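You operate a simulated robot arm through the tools that you are given. There is no shell and no other tool.

The job below is to be done with a simulated robot arm. You get a single attempt, and the scene is never put back.

TASK
Test the trip switch at level 0, reset it, then set level 6.
Fine: press its Test button once; circuits 22 and 25 light again; breakers, plugs and test buttons stay.

The check looks at the end state, three seconds after you hand in, the way a careful person would. Anything else that was tipped, shoved, dropped, spilled or broken makes it a failure.

THE ROBOT
A 7-joint arm with a two-finger gripper, fixed in place. Base frame: the origin is at the foot of the arm, x ahead of it, y to its left, z up. Readings come in mm, rad, newtons and seconds.
With the tool pointing down near the work surface it reaches from about 340 to 720 mm from the base axis. Its first joint turns from -1.152 to 1.152 rad. Payload 2.45 kg.
Tool frame: the origin (TCP) lies between the finger pads and is the grasp point; the fingertips stand 26 mm ahead of it; z points along the fingers, y is the line along which they close. Largest opening 96 mm; the body of the gripper starts 69 mm behind the TCP.
Orientation is told as [roll, pitch, yaw] about the base's x, y, z axes, in that order, counted from this pose: with the fingers straight down and closing along the base's y, the tool's x points along the base's -x, its y along +y and its z along -z.

THE INTERFACE
- The arm moves only by the tool jog_arm. Its argument "rows" is one flat list of numbers, 7 for each row, row after row: the gripper command, from -1 (fully open) to 1 (shut), values between in proportion, then the shift along the base's x, y, z in mm, then the turn, a rotation vector about the base's x, y, z in rad. In form: [fingers, dx, dy, dz, rx, ry, rz, fingers, dx, dy, dz, rx, ry, rz, ...]. A call has 1 to 20 rows; each row shifts and turns the commanded pose from where the row before left it. Each row takes 0.2 s and may step no farther than 50 mm and 0.15 rad from the row before; otherwise, or with a gripper value out of range, the whole call is refused. A pose out of reach is approached as far as the arm can. The call stops where the force on the tool passes 40 N (or 10 N more than at its start, if that is more) or the arm is blocked; 0.2 s more then pass. The fingers move at their own pace and stop on an object; they squeeze with about 27 N. The grip force told is the motor's: it shows also when the fingers shut on nothing. Time passes only in rows, and 0.2 s behind the last, so rows that do not move let the fingers close. The reply holds the time, the measured pose of the TCP, the force on the tool along the base axes, the opening and the grip force, in the units named above and with some noise, with the torque about the TCP (base axes, N m) and any sound that the robot's microphone picked up, and new pictures: "pictures" is both (left out), scene, wrist or none.
- Cameras (640 x 400 px; columns grow to the right, rows downward): "scene" is fixed at [157.5, -380.7, 1456.4]; the picture's right is [0.86, -0.51, 0.00], its down [-0.20, -0.34, -0.92] and it looks along [0.47, 0.79, -0.40] (base axes); focal length 356 px, centre (320, 200). "wrist" rides on the gripper at [82, 3, -98] in the tool frame; the picture's right is [-0.04, 1.00, 0.00], its down [-0.73, -0.03, -0.68] and it looks along [-0.68, -0.03, 0.73] (tool axes); focal length 256 px, centre (320, 200). There is no depth. A picture from a camera that has moved, and an enlarged one, comes with that camera's place and axes in the base frame and with its lens. The place of the scene camera against the robot may be out by one fixed shift of up to 18 mm in any direction.
- inspect(camera, box): a new picture of the part [left, top, right, bottom] of that camera's present view, enlarged. It takes no simulated time.
- close_job(): hands the job in; it is judged then, once.

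Nothing tells you positions but the pictures and the camera data. Unless the task says otherwise, let go and move clear before handing in.

The tools are called after "Call:" as a command line: name --argument value ..., lists and objects as JSON in quotes. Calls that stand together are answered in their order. jog_arm: Moves the arm, as the interface text tells. Its arguments: {"type":"object","properties":{"rows":{"type":"array","items":{"type":"number"}},"pictures":{"type":"string","enum":["both","scene","wrist","none"]}},"required":["rows"]} The other tools are called the same way: inspect (camera, box) takes an enlarged picture of a part of a camera's view; close_job () hands the job in.

At the start:

```text
t: 0.0
ee_pos: [442.8, 155.5, 1296.8]
ee_rot: [-0.001, 0.0, 0.001]
wrist_force: [0.4, -0.8, -0.4]
moment: [0.01, -0.01, -0.02]
gripper_width: 96.2
finger_force: 0.0
```

scene: 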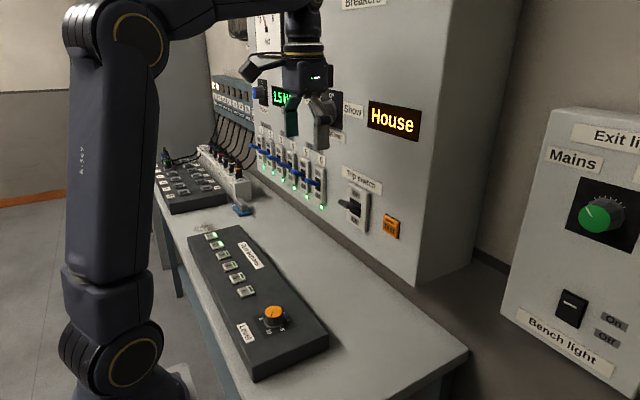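
wrist: 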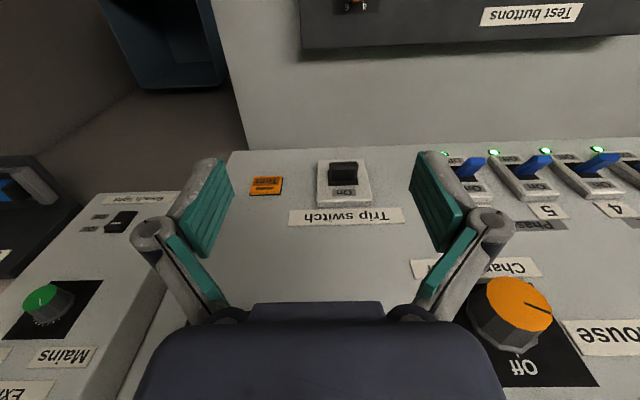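

I see a bench with a "Test buttons" box and a Level knob, and a wall cabinet with breakers, a trip switch and an orange Test button. First I'll look closely at the labels.

Call:
inspect --camera "scene" --box '[180, 210, 340, 390]'

Call:
inspect --camera "scene" --box '[240, 80, 440, 250]'

Call:
inspect --camera "scene" --box '[140, 60, 280, 230]'

Call:
inspect --camera "wrist" --box '[220, 130, 440, 260]'

Call:
inspect --camera "wrist" --box '[400, 130, 640, 390]'

Call:
inspect --camera "scene" --box '[220, 0, 440, 140]'

```text
2.22 times, centred on (260, 300) of scene
camera zoom: at [157.5, -380.7, 1456.4], right [0.86, -0.51, 0.0], down [-0.2, -0.34, -0.92], along [0.47, 0.79, -0.4], focal length 791 px, centre (453, -22)
```

zoom: 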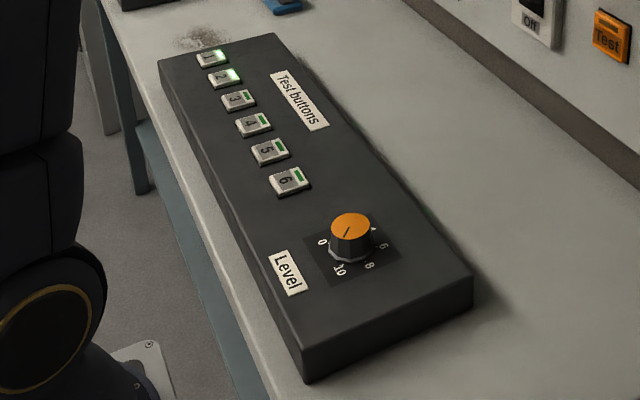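

```text
2.35 times, centred on (340, 165) of scene
camera zoom: at [157.5, -380.7, 1456.4], right [0.86, -0.51, 0.0], down [-0.2, -0.34, -0.92], along [0.47, 0.79, -0.4], focal length 837 px, centre (273, 282)
```

zoom: 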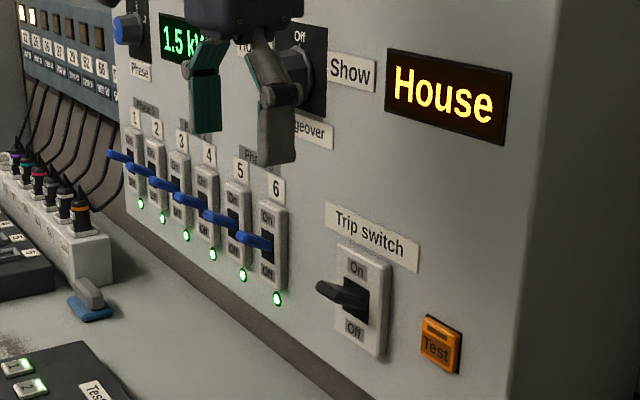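

```text
2.35 times, centred on (210, 145) of scene
camera zoom: at [157.5, -380.7, 1456.4], right [0.86, -0.51, 0.0], down [-0.2, -0.34, -0.92], along [0.47, 0.79, -0.4], focal length 837 px, centre (579, 329)
```

zoom: 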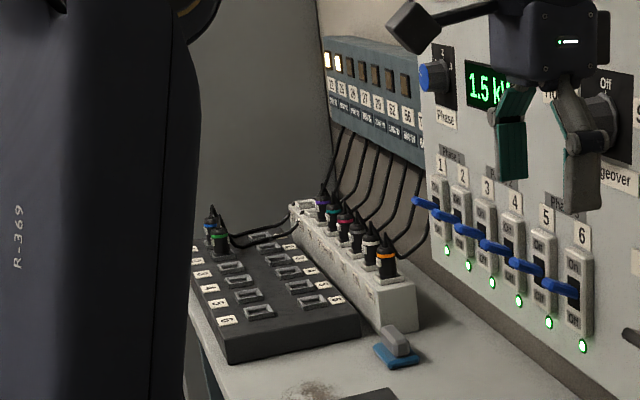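

```text
2.91 times, centred on (330, 195) of wrist
camera zoom: at [363.0, 158.8, 1395.1], right [0.04, 1.0, 0.0], down [0.73, -0.03, 0.68], along [0.68, -0.03, -0.73], focal length 745 px, centre (291, 214)
```

zoom: 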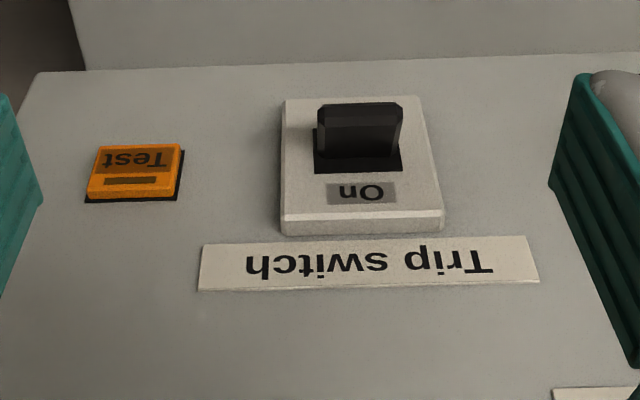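

```text
1.54 times, centred on (520, 260) of wrist
camera zoom: at [363.0, 158.8, 1395.1], right [0.04, 1.0, 0.0], down [0.73, -0.03, 0.68], along [0.68, -0.03, -0.73], focal length 394 px, centre (12, 108)
```

zoom: 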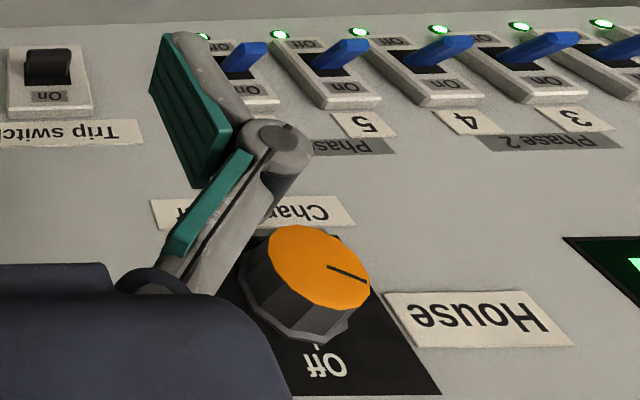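

```text
2.86 times, centred on (330, 70) of scene
camera zoom: at [157.5, -380.7, 1456.4], right [0.86, -0.51, 0.0], down [-0.2, -0.34, -0.92], along [0.47, 0.79, -0.4], focal length 1016 px, centre (291, 571)
```

zoom: 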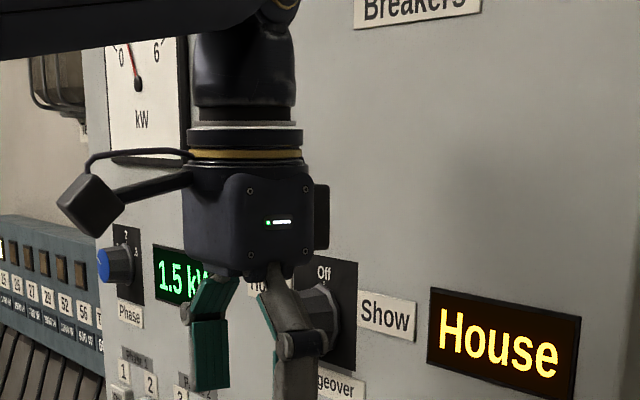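

The trip switch sits at about (571,180,1124) and the Test button at about (585,75,1120) on a vertical face; the Level knob is near (350,115). I'll draw back a bit and tilt the camera downward for a clear view of the knob.

Call:
jog_arm --rows '[-1, -20, -6, 0, 0, 0.0, 0, -1, -20, -6, 0, 0, 0.12, 0, -1, -20, -6, 0, 0, 0.12, 0, -1, -20, -6, 0, 0, 0.12, 0, -1, -20, -6, 0, 0, 0.12, 0, -1, 0, 0, 0, 0, 0, 0]'

```text
t: 1.4
ee_pos: [361.8, 131.8, 1293.4]
ee_rot: [-0.006, 0.387, -0.001]
wrist_force: [-0.9, 0.1, 0.3]
moment: [0.02, 0.04, -0.04]
gripper_width: 95.8
finger_force: 0.0
out of reach, approached as far as the arm can: row 5
camera wrist: at [323.9, 136.1, 1416.5], right [0.04, 1.0, -0.02], down [0.94, -0.03, 0.35], along [0.35, -0.03, -0.94], focal length 256 px, centre (320, 200)
```

scene: 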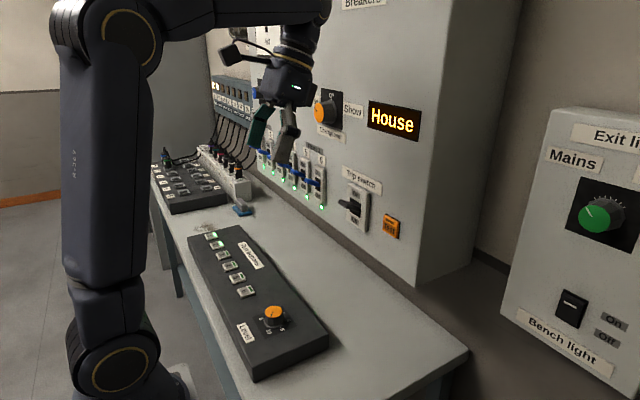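
wrist: 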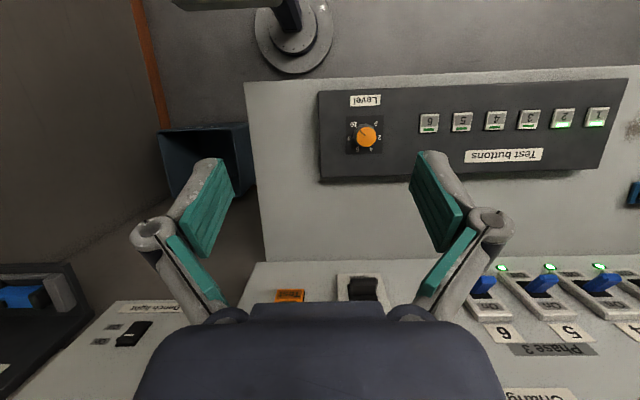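

Call:
inspect --camera "wrist" --box '[320, 80, 416, 190]'

Call:
inspect --camera "wrist" --box '[240, 60, 640, 310]'

Call:
inspect --camera "scene" --box '[220, 280, 330, 350]'

```text
3.64 times, centred on (368, 135) of wrist
camera zoom: at [323.9, 136.1, 1416.5], right [0.04, 1.0, -0.02], down [0.94, -0.03, 0.35], along [0.35, -0.03, -0.94], focal length 931 px, centre (146, 436)
```

zoom: 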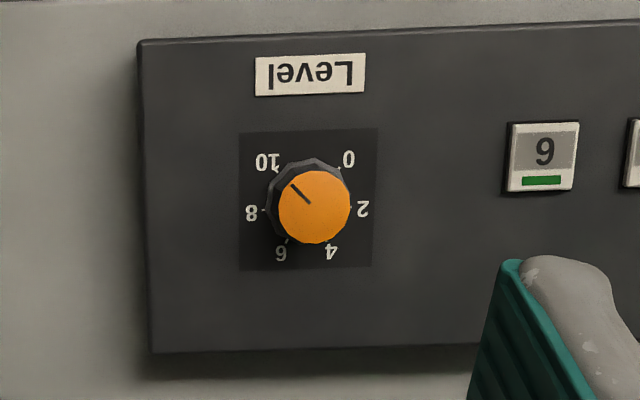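

```text
1.60 times, centred on (440, 185) of wrist
camera zoom: at [323.9, 136.1, 1416.5], right [0.04, 1.0, -0.02], down [0.94, -0.03, 0.35], along [0.35, -0.03, -0.94], focal length 410 px, centre (128, 224)
```

zoom: 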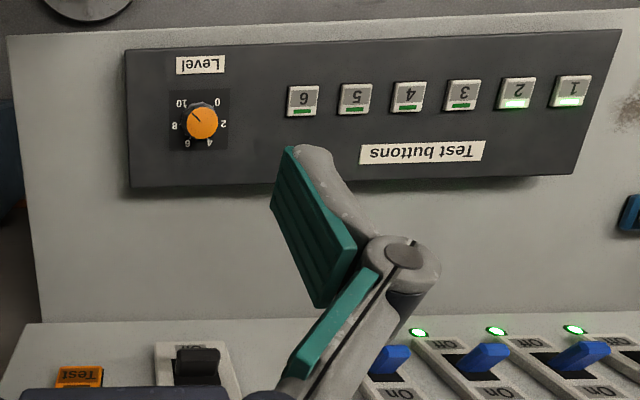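

```text
5.71 times, centred on (275, 315) of scene
camera zoom: at [157.5, -380.7, 1456.4], right [0.86, -0.51, 0.0], down [-0.2, -0.34, -0.92], along [0.47, 0.79, -0.4], focal length 2033 px, centre (577, -457)
```

zoom: 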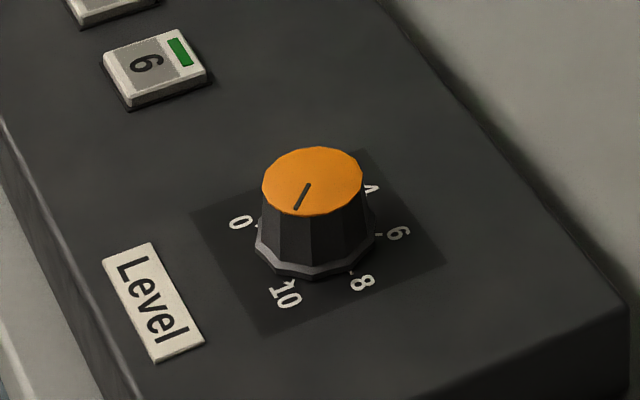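

The Level pointer stands at 10 and the scale runs clockwise from above (0→10, about 270°), so going to 0 means about +4.7 rad about z. I take the knob to be near (386,214,910); I'll straighten the tool and come over it for a better fix.

Call:
jog_arm --rows '[-0.5, 10, 22, 0, 0, -0.12, 0, -0.5, 10, 22, 0, 0, -0.12, 0, -0.5, 10, 22, -30, 0, -0.12, 0, -0.5, 13, 22, -40, 0, -0.12, 0, -0.5, 0, 0, -45, 0, 0, 0, -0.5, 0, 0, -45, 0, 0, 0, -0.5, 0, 0, -45, 0, 0, 0, -0.5, 0, 0, -41, 0, 0, 0, -0.5, 0, 0, 0, 0, 0, 0]'

```text
t: 3.4
ee_pos: [404.9, 219.1, 1048.0]
ee_rot: [-0.002, -0.095, -0.002]
wrist_force: [-0.2, -0.5, 0.5]
moment: [-0.01, 0.0, 0.01]
gripper_width: 72.0
finger_force: 0.1
camera wrist: at [315.2, 222.8, 1138.2], right [0.04, 1.0, 0.0], down [0.67, -0.03, 0.75], along [0.74, -0.03, -0.67], focal length 256 px, centre (320, 200)
```

scene: 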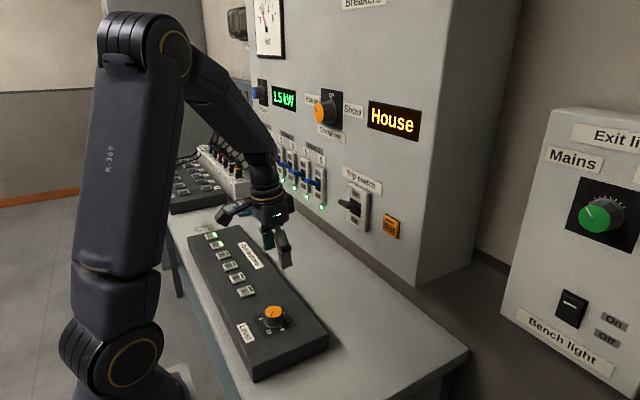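
wrist: 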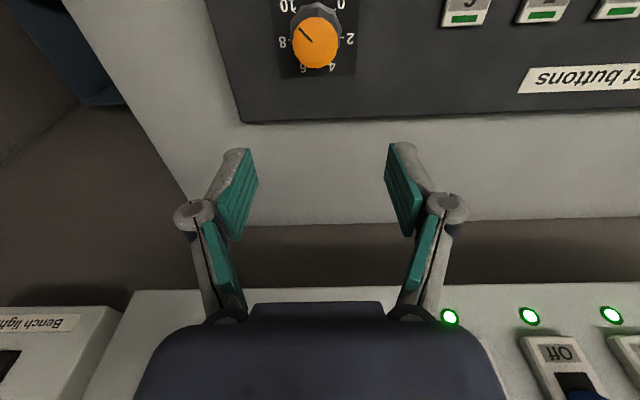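

The knob top triangulates to about (388,217,889). I'll straighten the tool, centre over it and lower a bit to check the alignment.

Call:
jog_arm --rows '[-0.5, -9, -1, -30, 0, 0.095, 0, -0.5, -8, -1, -40, 0, 0, 0, -0.5, 0, 0, -33, 0, 0, 0, -0.5, 0, 0, 0, 0, 0, 0]'

```text
t: 4.4
ee_pos: [386.9, 216.1, 943.1]
ee_rot: [-0.004, 0.0, -0.002]
wrist_force: [0.5, 0.3, 0.0]
moment: [0.0, 0.0, -0.02]
gripper_width: 71.9
finger_force: 0.0
camera wrist: at [307.3, 220.9, 1042.0], right [0.04, 1.0, 0.0], down [0.73, -0.03, 0.68], along [0.68, -0.03, -0.73], focal length 256 px, centre (320, 200)
```

scene: 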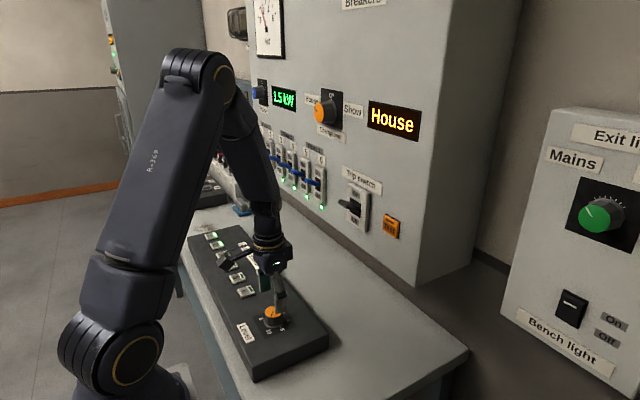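
wrist: 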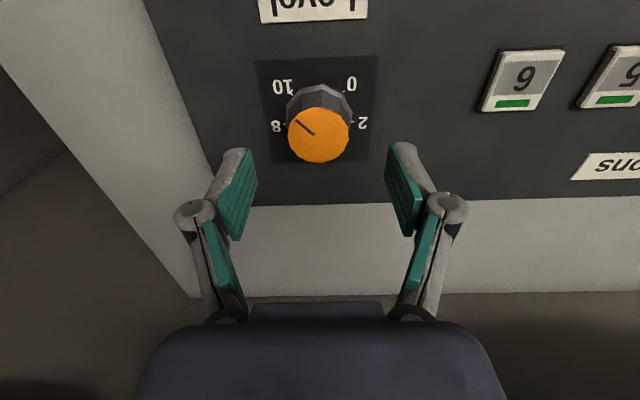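

The knob lies right under the TCP, top at about z=894. I'll turn to yaw -1.2 here, then lower so the fingertips straddle the knob.

Call:
jog_arm --rows '[-0.5, 0, 0, 0, 0, 0, -0.15, -0.5, 0, 0, 0, 0, 0, -0.15, -0.5, 0, 0, 0, 0, 0, -0.15, -0.5, 0, 0, 0, 0, 0, -0.15, -0.5, 0, 0, 0, 0, 0, -0.15, -0.5, 0, 0, 0, 0, 0, -0.15, -0.5, 0, 0, 0, 0, 0, -0.15, -0.5, 0, 0, 0, 0, 0, -0.15, -0.5, 0, 0, -20, 0, 0, 0, -0.5, 0, 0, -10, 0, 0, 0, -0.5, 0, 0, 0, 0, 0, 0]'

```text
t: 6.8
ee_pos: [388.9, 217.2, 914.5]
ee_rot: [-0.004, 0.002, -1.203]
wrist_force: [0.5, 0.8, -0.2]
moment: [0.01, 0.01, 0.02]
gripper_width: 72.1
finger_force: 0.1
camera wrist: at [363.1, 294.6, 1013.5], right [0.95, 0.32, 0.0], down [0.24, -0.69, 0.68], along [0.22, -0.64, -0.73], focal length 256 px, centre (320, 200)
```

scene: 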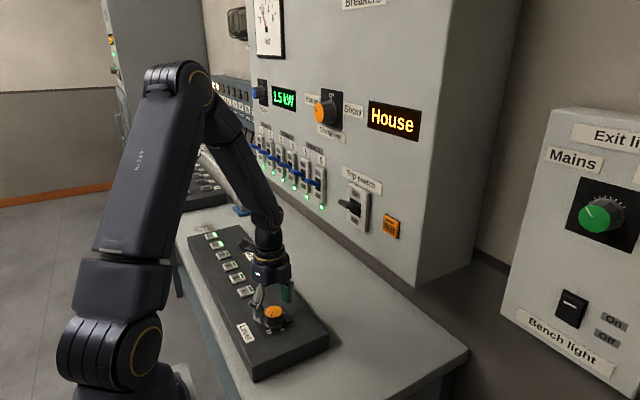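
wrist: 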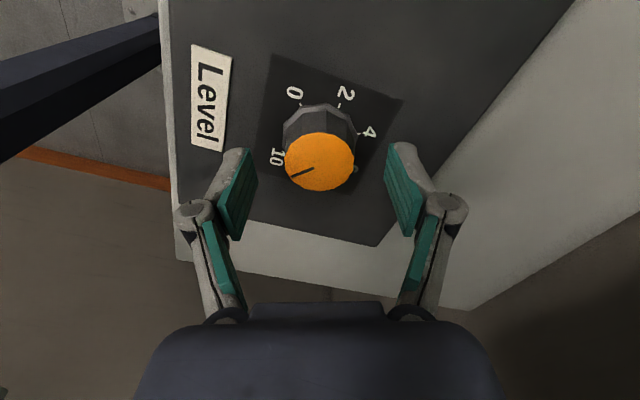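

Call:
inspect --camera "wrist" --box '[240, 70, 420, 220]'

```text
2.67 times, centred on (330, 145) of wrist
camera zoom: at [363.1, 294.6, 1013.5], right [0.95, 0.32, 0.0], down [0.24, -0.69, 0.68], along [0.22, -0.64, -0.73], focal length 683 px, centre (293, 347)
```

zoom: 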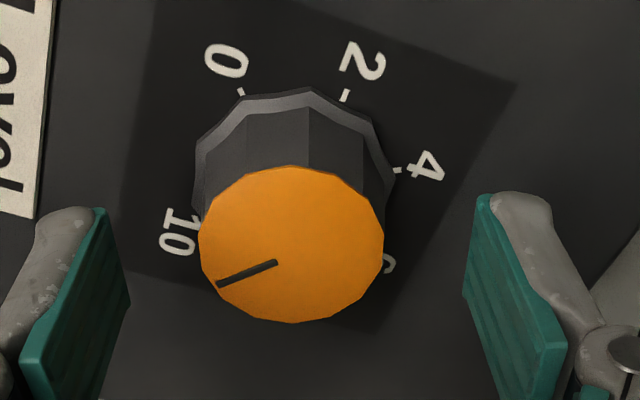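

The fingers straddle the knob well. I'll lower to just above the box surface and grip.

Call:
jog_arm --rows '[-0.5, -1, 0, -7, 0, 0, 0, -0.5, 0, 0, -6, 0, 0, 0, -0.5, 0, 0, 0, 0, 0, 0, 1, 0, 0, 0, 0, 0, 0, 1, 0, 0, 0, 0, 0, 0, 1, 0, 0, 0, 0, 0, 0, 1, 0, 0, 0, 0, 0, 0]'

```text
t: 8.4
ee_pos: [387.3, 215.4, 902.7]
ee_rot: [-0.006, -0.001, -1.201]
wrist_force: [1.0, 1.1, -0.9]
moment: [0.03, 0.0, -0.01]
gripper_width: 41.2
finger_force: 44.7
camera wrist: at [362.6, 294.4, 1000.5], right [0.95, 0.32, 0.0], down [0.24, -0.69, 0.68], along [0.22, -0.64, -0.73], focal length 256 px, centre (320, 200)
```

scene: 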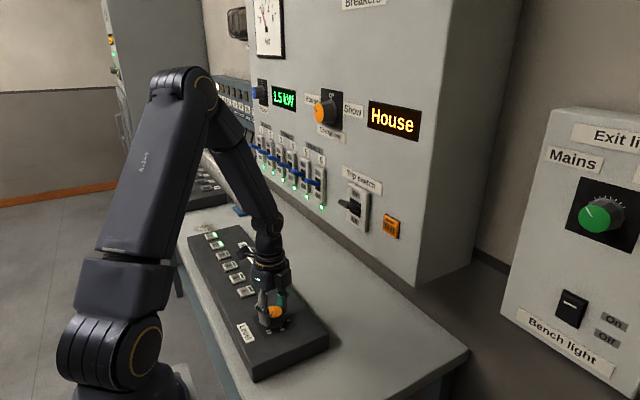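
wrist: 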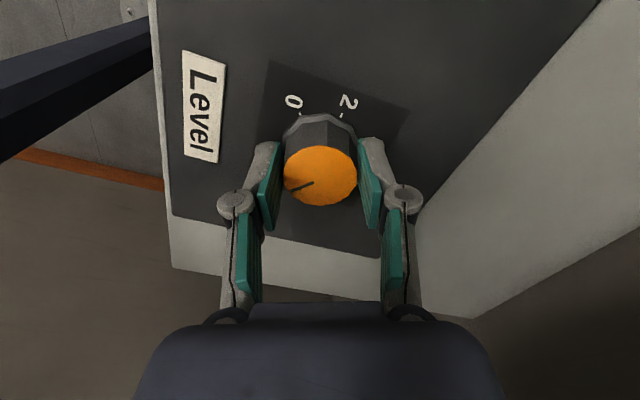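

The knob is gripped with hardly any side load. I'll turn it counter-clockwise, first a little to see that it follows.

Call:
jog_arm --rows '[1, 0, 0, 0, 0, 0, 0.12, 1, 0, 0, 0, 0, 0, 0.12, 1, 0, 0, 0, 0, 0, 0.12, 1, 0, 0, 0, 0, 0, 0.12, 1, 0, 0, 0, 0, 0, 0.12, 1, 0, 0, 0, 0, 0, 0]' --pictures "wrist"

```text
t: 9.8
ee_pos: [387.3, 216.8, 901.2]
ee_rot: [-0.006, 0.0, -0.601]
wrist_force: [-3.4, -8.4, 9.0]
moment: [-0.26, 0.11, 0.03]
gripper_width: 41.2
finger_force: 45.4
camera wrist: at [322.8, 265.7, 1000.5], right [0.6, 0.8, -0.01], down [0.59, -0.44, 0.68], along [0.54, -0.41, -0.73], focal length 256 px, centre (320, 200)
```

wrist: 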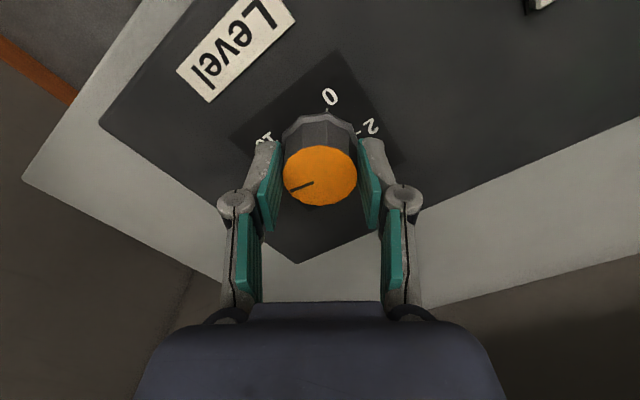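

The pointer rotates with the gripper. I'll keep turning up to yaw of about +1.2.

Call:
jog_arm --rows '[1, 0, 0, 0, 0, 0, 0.12, 1, 0, 0, 0, 0, 0, 0.12, 1, 0, 0, 0, 0, 0, 0.12, 1, 0, 0, 0, 0, 0, 0.12, 1, 0, 0, 0, 0, 0, 0.12, 1, 0, 0, 0, 0, 0, 0.12, 1, 0, 0, 0, 0, 0, 0.12, 1, 0, 0, 0, 0, 0, 0.12, 1, 0, 0, 0, 0, 0, 0.12, 1, 0, 0, 0, 0, 0, 0.12, 1, 0, 0, 0, 0, 0, 0.12, 1, 0, 0, 0, 0, 0, 0.12, 1, 0, 0, 0, 0, 0, 0.12, 1, 0, 0, 0, 0, 0, 0.12, 1, 0, 0, 0, 0, 0, 0.12, 1, 0, 0, 0, 0, 0, 0]'

```text
t: 13.2
ee_pos: [386.7, 213.7, 901.8]
ee_rot: [-0.006, 0.006, 1.198]
wrist_force: [3.0, -27.1, 15.5]
moment: [-0.99, -0.03, -0.01]
gripper_width: 41.4
finger_force: 45.3
camera wrist: at [355.6, 140.4, 1000.8], right [-0.92, 0.4, -0.01], down [0.29, 0.68, 0.67], along [0.27, 0.62, -0.74], focal length 256 px, centre (320, 200)
```

scene: 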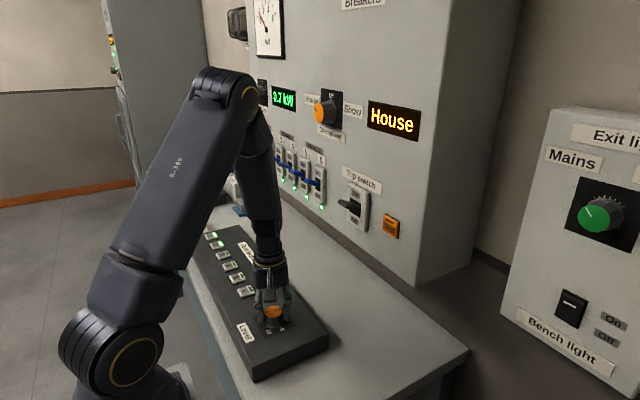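
wrist: 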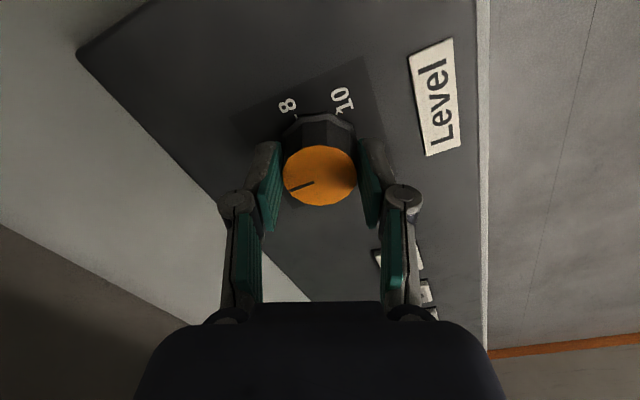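

Knob moved about 137° (it now points towards 5). I'll release, turn back to yaw -1.2 and regrip.

Call:
jog_arm --rows '[-0.5, 0, 0, 0, 0, 0, 0, -0.5, 0, 0, 0, 0, 0, 0, -0.5, 0, 0, 4, 0, 0, 0, -0.5, 0, 0, 0, 0, 0, 0]'

```text
t: 14.2
ee_pos: [386.4, 216.5, 905.9]
ee_rot: [-0.003, -0.001, 1.201]
wrist_force: [-0.2, -0.7, 0.4]
moment: [-0.01, -0.03, 0.03]
gripper_width: 72.2
finger_force: 0.2
camera wrist: at [354.9, 142.7, 1004.3], right [-0.92, 0.4, 0.0], down [0.29, 0.67, 0.68], along [0.27, 0.62, -0.73], focal length 256 px, centre (320, 200)
```

scene: 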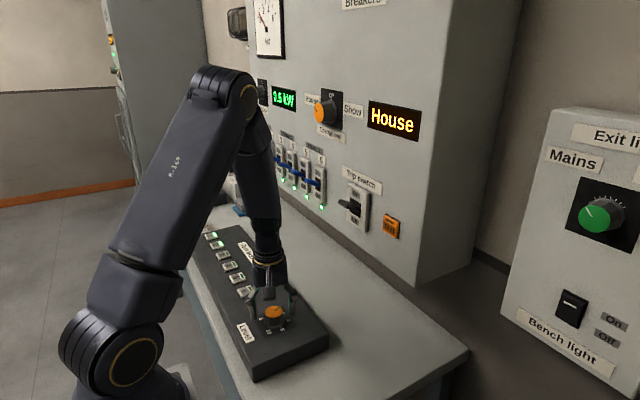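
wrist: 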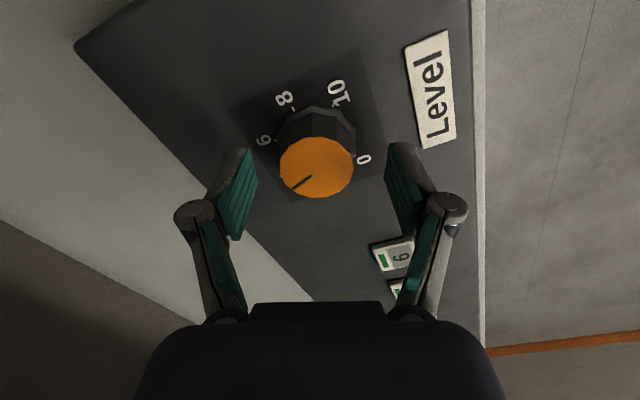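

Call:
inspect --camera "scene" --box '[240, 70, 330, 120]'

Call:
jog_arm --rows '[-0.5, 0, 0, 0, 0, 0, -0.15, -0.5, 0, 0, 0, 0, 0, -0.15, -0.5, 0, 0, 0, 0, 0, -0.15, -0.5, 0, 0, 0, 0, 0, -0.15, -0.5, 0, 0, 0, 0, 0, -0.15, -0.5, 0, 0, 0, 0, 0, -0.15, -0.5, 0, 0, 0, 0, 0, -0.15, -0.5, 0, 0, 0, 0, 0, -0.15, -0.5, 0, 0, 0, 0, 0, -0.15, -0.5, 0, 0, 0, 0, 0, -0.15, -0.5, 0, 0, 0, 0, 0, -0.15, -0.5, 0, 0, 0, 0, 0, -0.15, -0.5, 0, 0, 0, 0, 0, -0.15, -0.5, 0, 0, 0, 0, 0, -0.15, -0.5, 0, 0, 0, 0, 0, -0.15, -0.5, 0, 0, 0, 0, 0, -0.15, -0.5, 0, 0, 0, 0, 0, 0]'

Call:
inspect --camera "wrist" --box '[240, 70, 420, 220]'

```text
7.11 times, centred on (285, 95) of scene
camera zoom: at [157.5, -380.7, 1456.4], right [0.86, -0.51, 0.0], down [-0.2, -0.34, -0.92], along [0.47, 0.79, -0.4], focal length 2530 px, centre (569, 947)
```

zoom: 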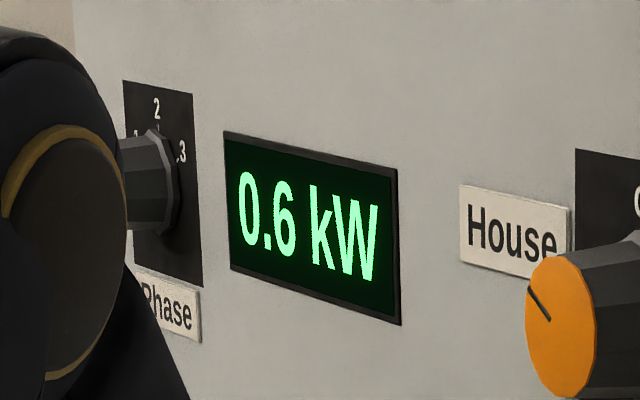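

```text
t: 17.8
ee_pos: [386.3, 216.3, 904.8]
ee_rot: [-0.007, 0.0, -1.201]
wrist_force: [-0.3, -0.3, 0.7]
moment: [-0.01, 0.01, 0.02]
gripper_width: 72.1
finger_force: 0.0
camera wrist: at [362.2, 294.1, 1004.0], right [0.95, 0.32, 0.0], down [0.24, -0.69, 0.68], along [0.22, -0.64, -0.73], focal length 256 px, centre (320, 200)
```

scene: 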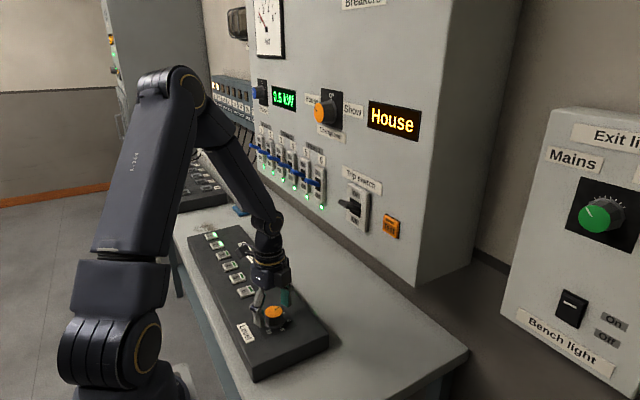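
wrist: 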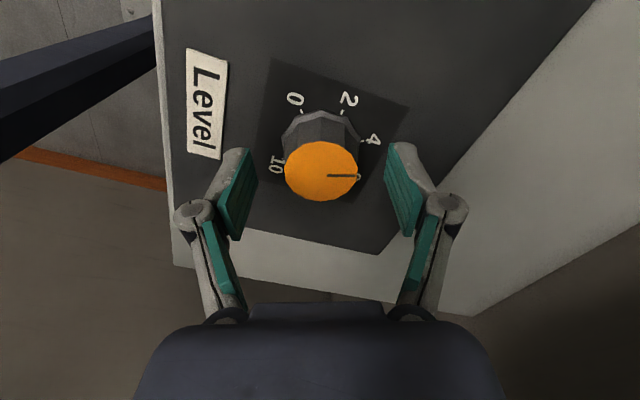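

```text
2.67 times, centred on (330, 145) of wrist
camera zoom: at [362.2, 294.1, 1004.0], right [0.95, 0.32, 0.0], down [0.24, -0.69, 0.68], along [0.22, -0.64, -0.73], focal length 683 px, centre (293, 347)
```

zoom: 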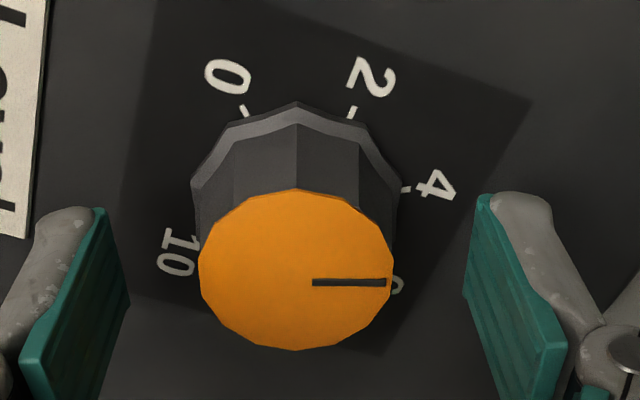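

The load reads 0.6 kW and the pointer stands a little above 4, so about 116° remain to 0. I'll shift 1 mm for better centring, grip again and turn about 2.0 rad.

Call:
jog_arm --rows '[-0.5, 1, -1, -3, 0, 0, 0, -0.5, 0, 0, 0, 0, 0, 0, 1, 0, 0, 0, 0, 0, 0, 1, 0, 0, 0, 0, 0, 0, 1, 0, 0, 0, 0, 0, 0, 1, 0, 0, 0, 0, 0, 0, 1, 0, 0, 0, 0, 0, 0.12, 1, 0, 0, 0, 0, 0, 0.12, 1, 0, 0, 0, 0, 0, 0.12, 1, 0, 0, 0, 0, 0, 0.12, 1, 0, 0, 0, 0, 0, 0.12, 1, 0, 0, 0, 0, 0, 0.12, 1, 0, 0, 0, 0, 0, 0.12, 1, 0, 0, 0, 0, 0, 0.12, 1, 0, 0, 0, 0, 0, 0.12, 1, 0, 0, 0, 0, 0, 0.12, 1, 0, 0, 0, 0, 0, 0.12, 1, 0, 0, 0, 0, 0, 0.12, 1, 0, 0, 0, 0, 0, 0.12, 1, 0, 0, 0, 0, 0, 0]'

Call:
inspect --camera "wrist" --box '[240, 70, 420, 220]'

Call:
inspect --camera "scene" --box '[240, 70, 330, 120]'

```text
t: 22.0
ee_pos: [387.3, 215.8, 903.6]
ee_rot: [-0.006, 0.001, 0.365]
wrist_force: [-5.4, -3.2, 0.4]
moment: [-0.16, 0.26, 0.0]
gripper_width: 41.6
finger_force: 45.0
camera wrist: at [311.3, 190.1, 1001.4], right [-0.32, 0.95, 0.0], down [0.7, 0.24, 0.68], along [0.64, 0.21, -0.74], focal length 256 px, centre (320, 200)
```

scene: 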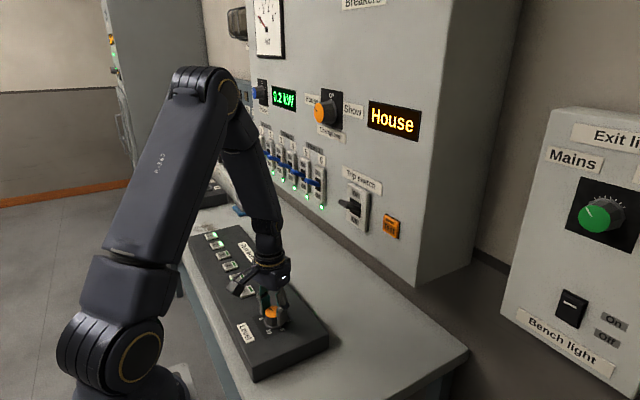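
wrist: 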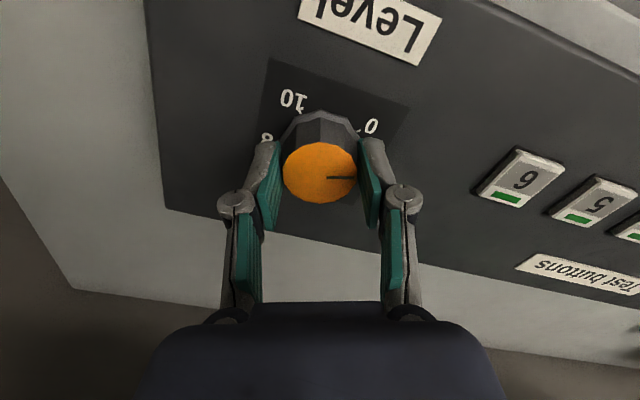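

```text
2.67 times, centred on (330, 145) of wrist
camera zoom: at [311.3, 190.1, 1001.4], right [-0.32, 0.95, 0.0], down [0.7, 0.24, 0.68], along [0.64, 0.21, -0.74], focal length 683 px, centre (293, 347)
```

zoom: 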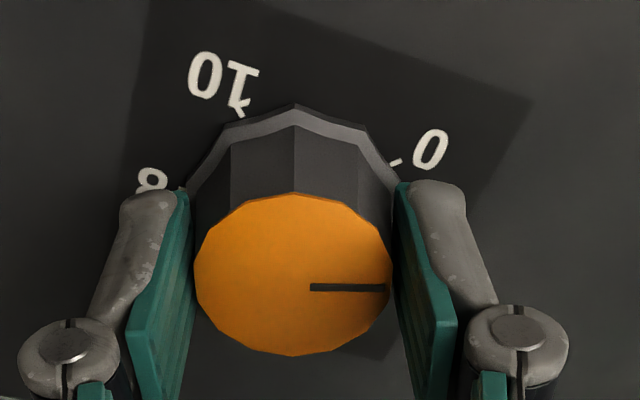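

```text
7.11 times, centred on (285, 95) of scene
camera zoom: at [157.4, -380.7, 1456.4], right [0.86, -0.51, 0.0], down [-0.2, -0.34, -0.92], along [0.47, 0.79, -0.4], focal length 2530 px, centre (569, 947)
```

zoom: 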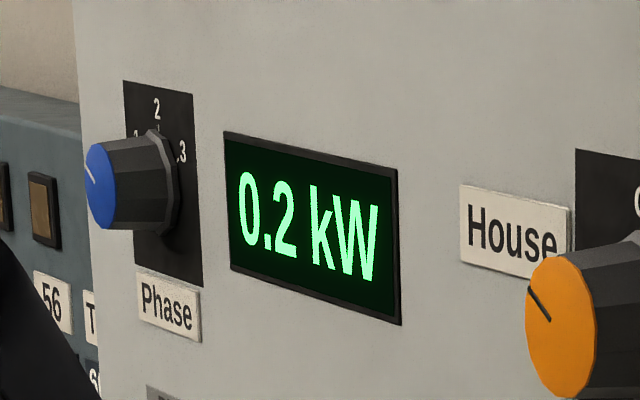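

Level is now about 1 (0.2 kW); about 0.46 rad remain. I'll go there in small steps.

Call:
jog_arm --rows '[1, 0, 0, 0, 0, 0, 0.12, 1, 0, 0, 0, 0, 0, 0.12, 1, 0, 0, 0, 0, 0, 0.12, 1, 0, 0, 0, 0, 0, 0.1, 1, 0, 0, 0, 0, 0, 0]'

Call:
inspect --camera "wrist" --box '[240, 70, 420, 220]'

Call:
inspect --camera "scene" --box '[240, 70, 330, 120]'

```text
t: 23.2
ee_pos: [387.7, 215.4, 903.0]
ee_rot: [-0.004, 0.001, 0.822]
wrist_force: [-6.7, -8.1, -3.9]
moment: [0.19, -0.21, 0.01]
gripper_width: 41.3
finger_force: 44.8
camera wrist: at [330.8, 158.1, 1001.4], right [-0.71, 0.71, 0.0], down [0.52, 0.52, 0.68], along [0.48, 0.48, -0.74], focal length 256 px, centre (320, 200)
```

scene: 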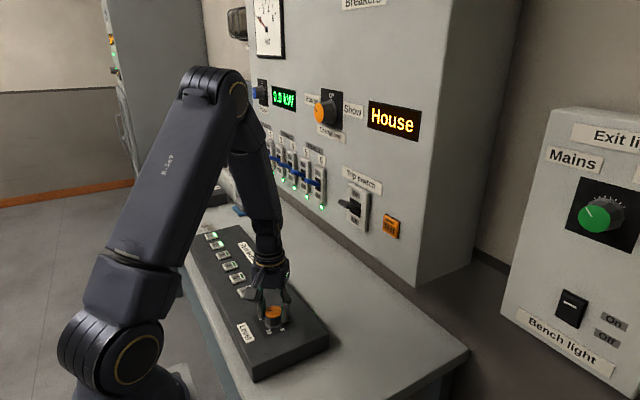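
wrist: 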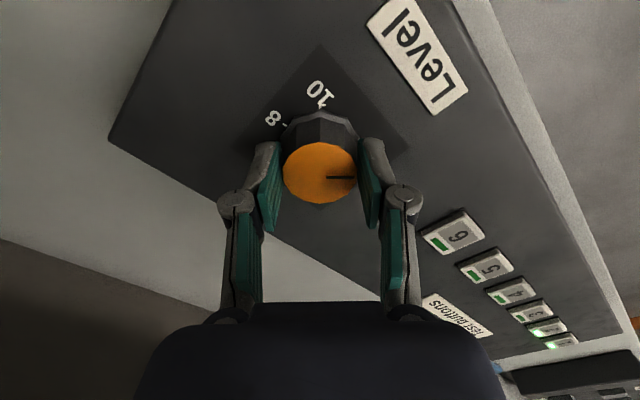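

```text
2.67 times, centred on (330, 145) of wrist
camera zoom: at [330.8, 158.1, 1001.4], right [-0.71, 0.71, 0.0], down [0.52, 0.52, 0.68], along [0.48, 0.48, -0.74], focal length 683 px, centre (293, 347)
```

zoom: 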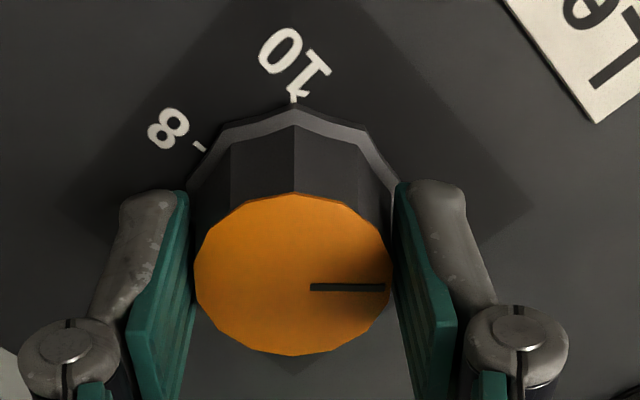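

```text
7.11 times, centred on (285, 95) of scene
camera zoom: at [157.4, -380.9, 1456.3], right [0.86, -0.51, 0.0], down [-0.2, -0.34, -0.92], along [0.47, 0.79, -0.4], focal length 2530 px, centre (569, 947)
```

zoom: 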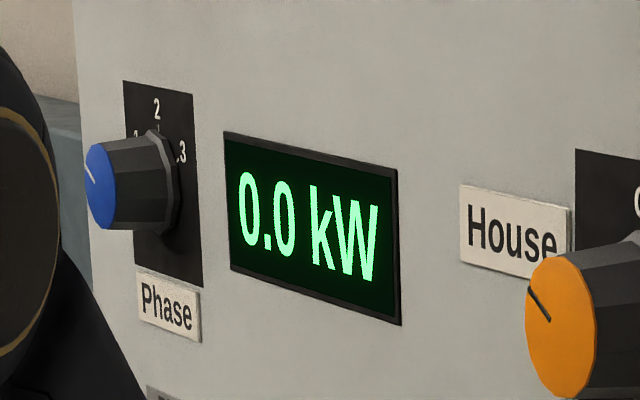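

The pointer is at 0 and the load reads 0.0 kW. I'll nudge slightly towards the stop, release, and check it stays.

Call:
jog_arm --rows '[1, 0, 0, 0, 0, 0, 0.05, 1, 0, 0, 0, 0, 0, 0, -0.5, 0, 0, 0, 0, 0, 0, -0.5, 0, 0, 0, 0, 0, 0, -0.5, 0, 0, 4, 0, 0, 0, -0.5, 0, 0, 0, 0, 0, 0]'

Call:
inspect --camera "wrist" --box '[240, 70, 420, 220]'

Call:
inspect --camera "scene" --box '[240, 70, 330, 120]'

```text
t: 24.6
ee_pos: [387.5, 215.7, 906.3]
ee_rot: [-0.003, 0.002, 0.874]
wrist_force: [-0.3, 0.3, -0.2]
moment: [-0.01, 0.02, 0.05]
gripper_width: 72.0
finger_force: 0.1
camera wrist: at [334.6, 156.0, 1005.2], right [-0.74, 0.67, 0.0], down [0.49, 0.55, 0.68], along [0.46, 0.5, -0.73], focal length 256 px, centre (320, 200)
```

scene: 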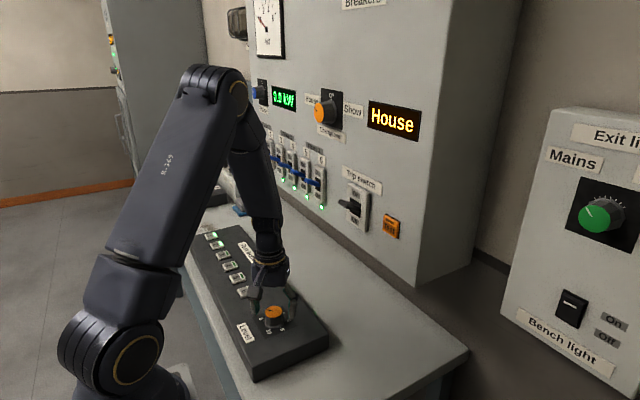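
wrist: 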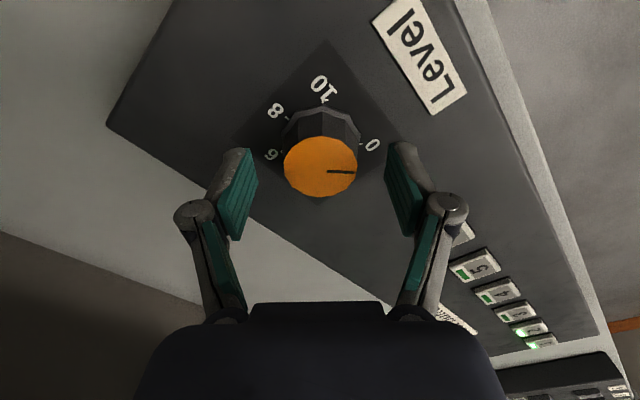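

```text
2.67 times, centred on (330, 145) of wrist
camera zoom: at [334.6, 156.0, 1005.2], right [-0.74, 0.67, 0.0], down [0.49, 0.55, 0.68], along [0.46, 0.5, -0.73], focal length 683 px, centre (293, 347)
```

zoom: 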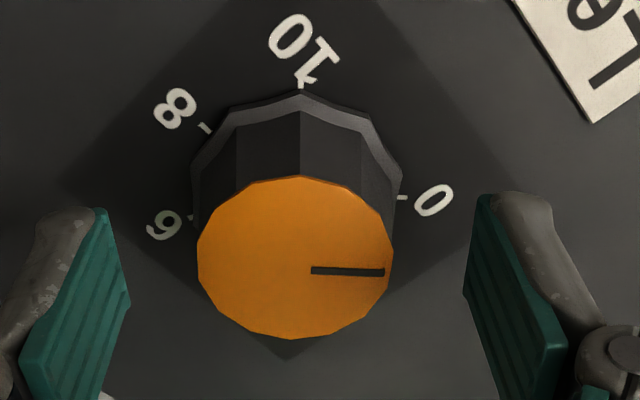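

```text
7.11 times, centred on (285, 95) of scene
camera zoom: at [157.5, -380.7, 1456.4], right [0.86, -0.51, 0.0], down [-0.2, -0.34, -0.92], along [0.47, 0.79, -0.4], focal length 2530 px, centre (569, 947)
```

zoom: 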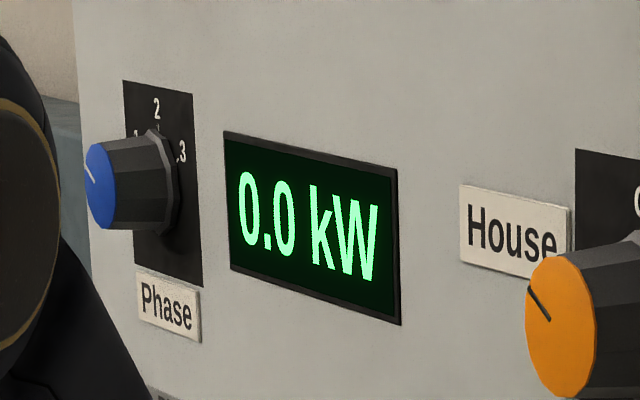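

Level is at 0. Next I'll lift away, straighten the yaw and move in front of the trip switch and Test button with the camera looking squarely at the panel.

Call:
jog_arm --rows '[-0.5, 0, 0, 40, 0, 0, 0, -0.5, 0, 0, 45, 0, 0, -0.1, -0.5, 0, 0, 45, 0, 0, -0.125, -0.5, 0, 0, 45, 0, 0, -0.125, 0, 10, -20, 20, 0, 0, -0.125, 1, 10, -20, 15, 0, 0, -0.125, 1, 10, -20, 0, 0, 0, -0.125, 1, 10, -20, 0, 0, 0, -0.145, 1, 0, 0, 0, 0, -0.15, 0, 1, 0, 0, 0, 0, -0.15, 0, 1, 0, 0, 0, 0, -0.15, 0, 1, 0, 0, 0, 0, -0.15, 0, 1, 0, 0, 0, 0, -0.15, 0, 1, 0, 0, 0, 0, 0, 0]'

Call:
inspect --camera "wrist" --box '[120, 80, 520, 330]'

```text
t: 27.6
ee_pos: [426.9, 136.7, 1117.3]
ee_rot: [-0.005, -0.75, 0.006]
wrist_force: [-0.9, 0.2, 0.4]
moment: [0.01, 0.02, 0.01]
gripper_width: 0.0
finger_force: 26.1
camera wrist: at [301.7, 140.1, 1133.1], right [0.03, 1.0, 0.02], down [0.07, -0.03, 1.0], along [1.0, -0.03, -0.07], focal length 256 px, centre (320, 200)
```

scene: 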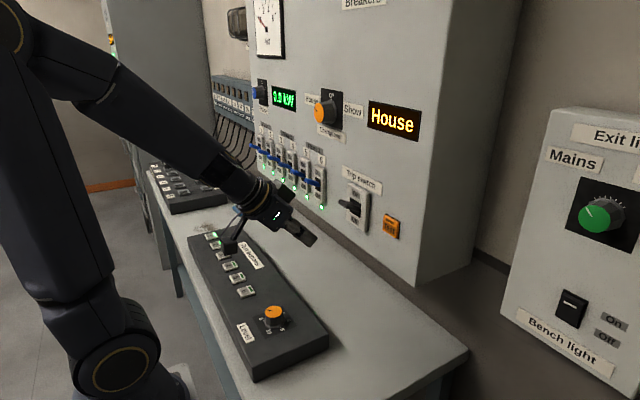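
wrist: 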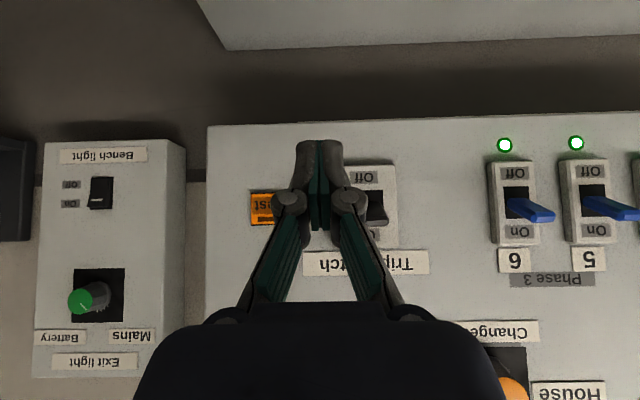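

```text
1.60 times, centred on (320, 205) of wrist
camera zoom: at [301.7, 140.1, 1133.1], right [0.03, 1.0, 0.02], down [0.07, -0.03, 1.0], along [1.0, -0.03, -0.07], focal length 410 px, centre (320, 192)
```

zoom: 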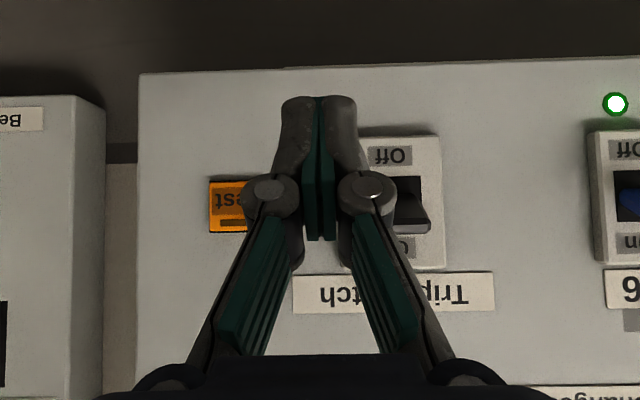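

The panel is squarely in view: Test button at about (585,72,1121), trip switch lever at y≈180. I'll bring the closed fingertips in front of the Test button.

Call:
jog_arm --rows '[1, 10, -32, 8, 0, 0, 0, 1, 20, -32, 7, 0, 0, 0, 1, 30, 0, 0, 0, 0, 0, 1, 30, 0, 0, 0, 0, 0, 1, 10, 0, 0, 0, 0, 0, 1, 0, 0, 0, 0, 0, 0]'

Call:
inspect --camera "wrist" --box '[220, 80, 460, 230]'

Call:
inspect --camera "scene" --box '[320, 150, 440, 260]'

```text
t: 29.0
ee_pos: [528.8, 73.6, 1131.8]
ee_rot: [-0.008, -0.749, 0.004]
wrist_force: [-1.0, -0.3, 0.7]
moment: [0.04, -0.01, 0.02]
gripper_width: 0.0
finger_force: 27.2
camera wrist: at [403.3, 77.3, 1148.2], right [0.03, 1.0, 0.02], down [0.07, -0.02, 1.0], along [1.0, -0.03, -0.08], focal length 256 px, centre (320, 200)
```

scene: 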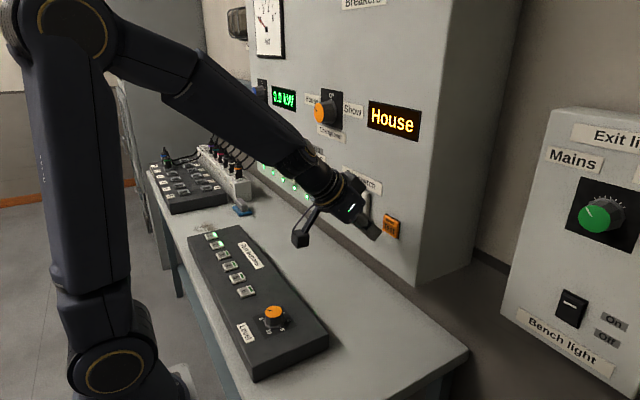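
wrist: 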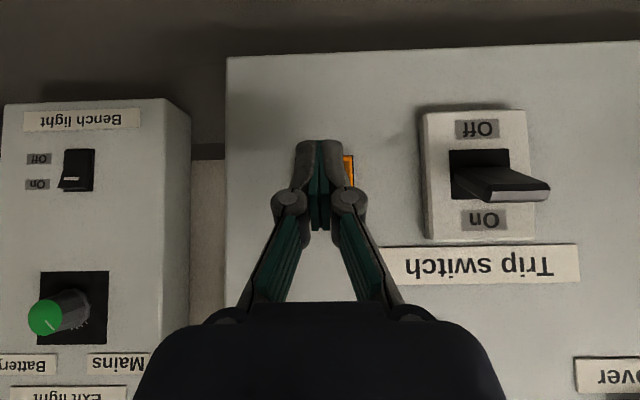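

```text
2.67 times, centred on (340, 155) of wrist
camera zoom: at [403.3, 77.3, 1148.2], right [0.03, 1.0, 0.02], down [0.07, -0.02, 1.0], along [1.0, -0.03, -0.08], focal length 683 px, centre (267, 320)
```

zoom: 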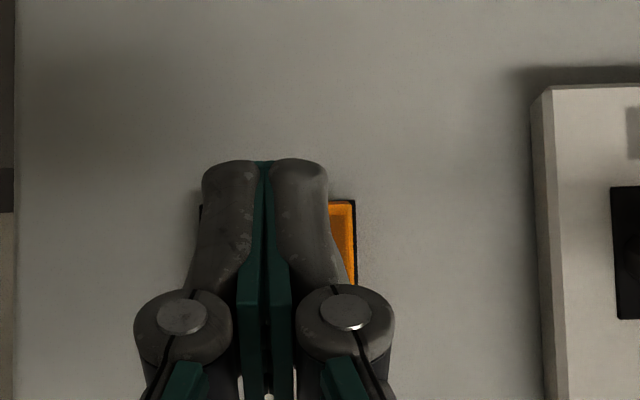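

```text
3.64 times, centred on (380, 205) of scene
camera zoom: at [157.5, -380.7, 1456.4], right [0.86, -0.51, 0.0], down [-0.2, -0.34, -0.92], along [0.47, 0.79, -0.4], focal length 1294 px, centre (102, 182)
```

zoom: 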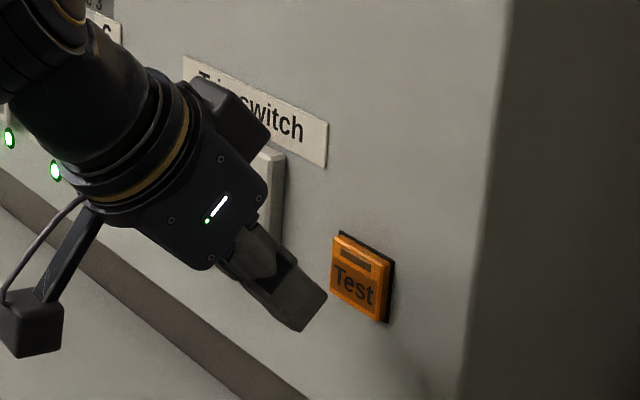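

Fingertips line up with the Test button, about 25 mm off. I'll approach and then press in small steps.

Call:
jog_arm --rows '[1, 10, 1, 0, 0, 0, 0, 1, 8, 0, 0, 0, 0, 0, 1, 0, 0, 0, 0, 0, 0]'

Call:
inspect --camera "scene" --box '[320, 150, 440, 260]'

```text
t: 29.8
ee_pos: [546.1, 73.1, 1131.7]
ee_rot: [-0.007, -0.749, 0.003]
wrist_force: [-0.2, -1.4, -0.2]
moment: [-0.03, 0.02, 0.02]
gripper_width: 0.1
finger_force: 26.8
camera wrist: at [421.3, 76.9, 1148.0], right [0.03, 1.0, 0.02], down [0.07, -0.02, 1.0], along [1.0, -0.03, -0.08], focal length 256 px, centre (320, 200)
```

scene: 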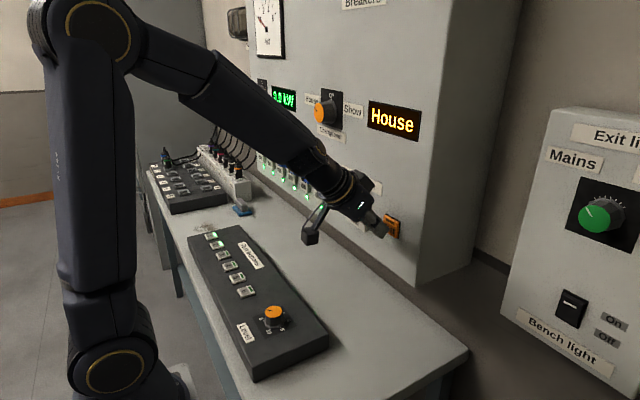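
wrist: 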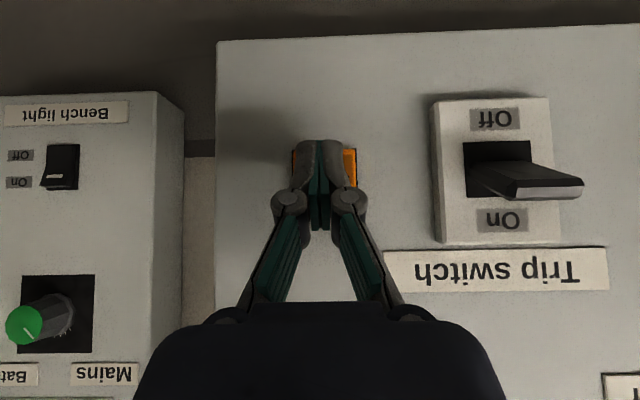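

```text
3.64 times, centred on (380, 205) of scene
camera zoom: at [157.5, -380.7, 1456.4], right [0.86, -0.51, 0.0], down [-0.2, -0.34, -0.92], along [0.47, 0.79, -0.4], focal length 1294 px, centre (102, 182)
```

zoom: 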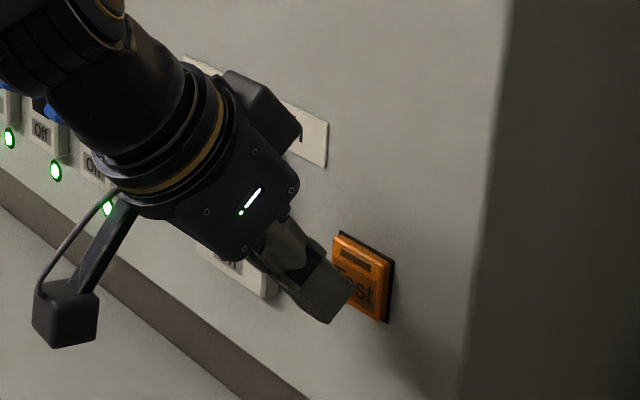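

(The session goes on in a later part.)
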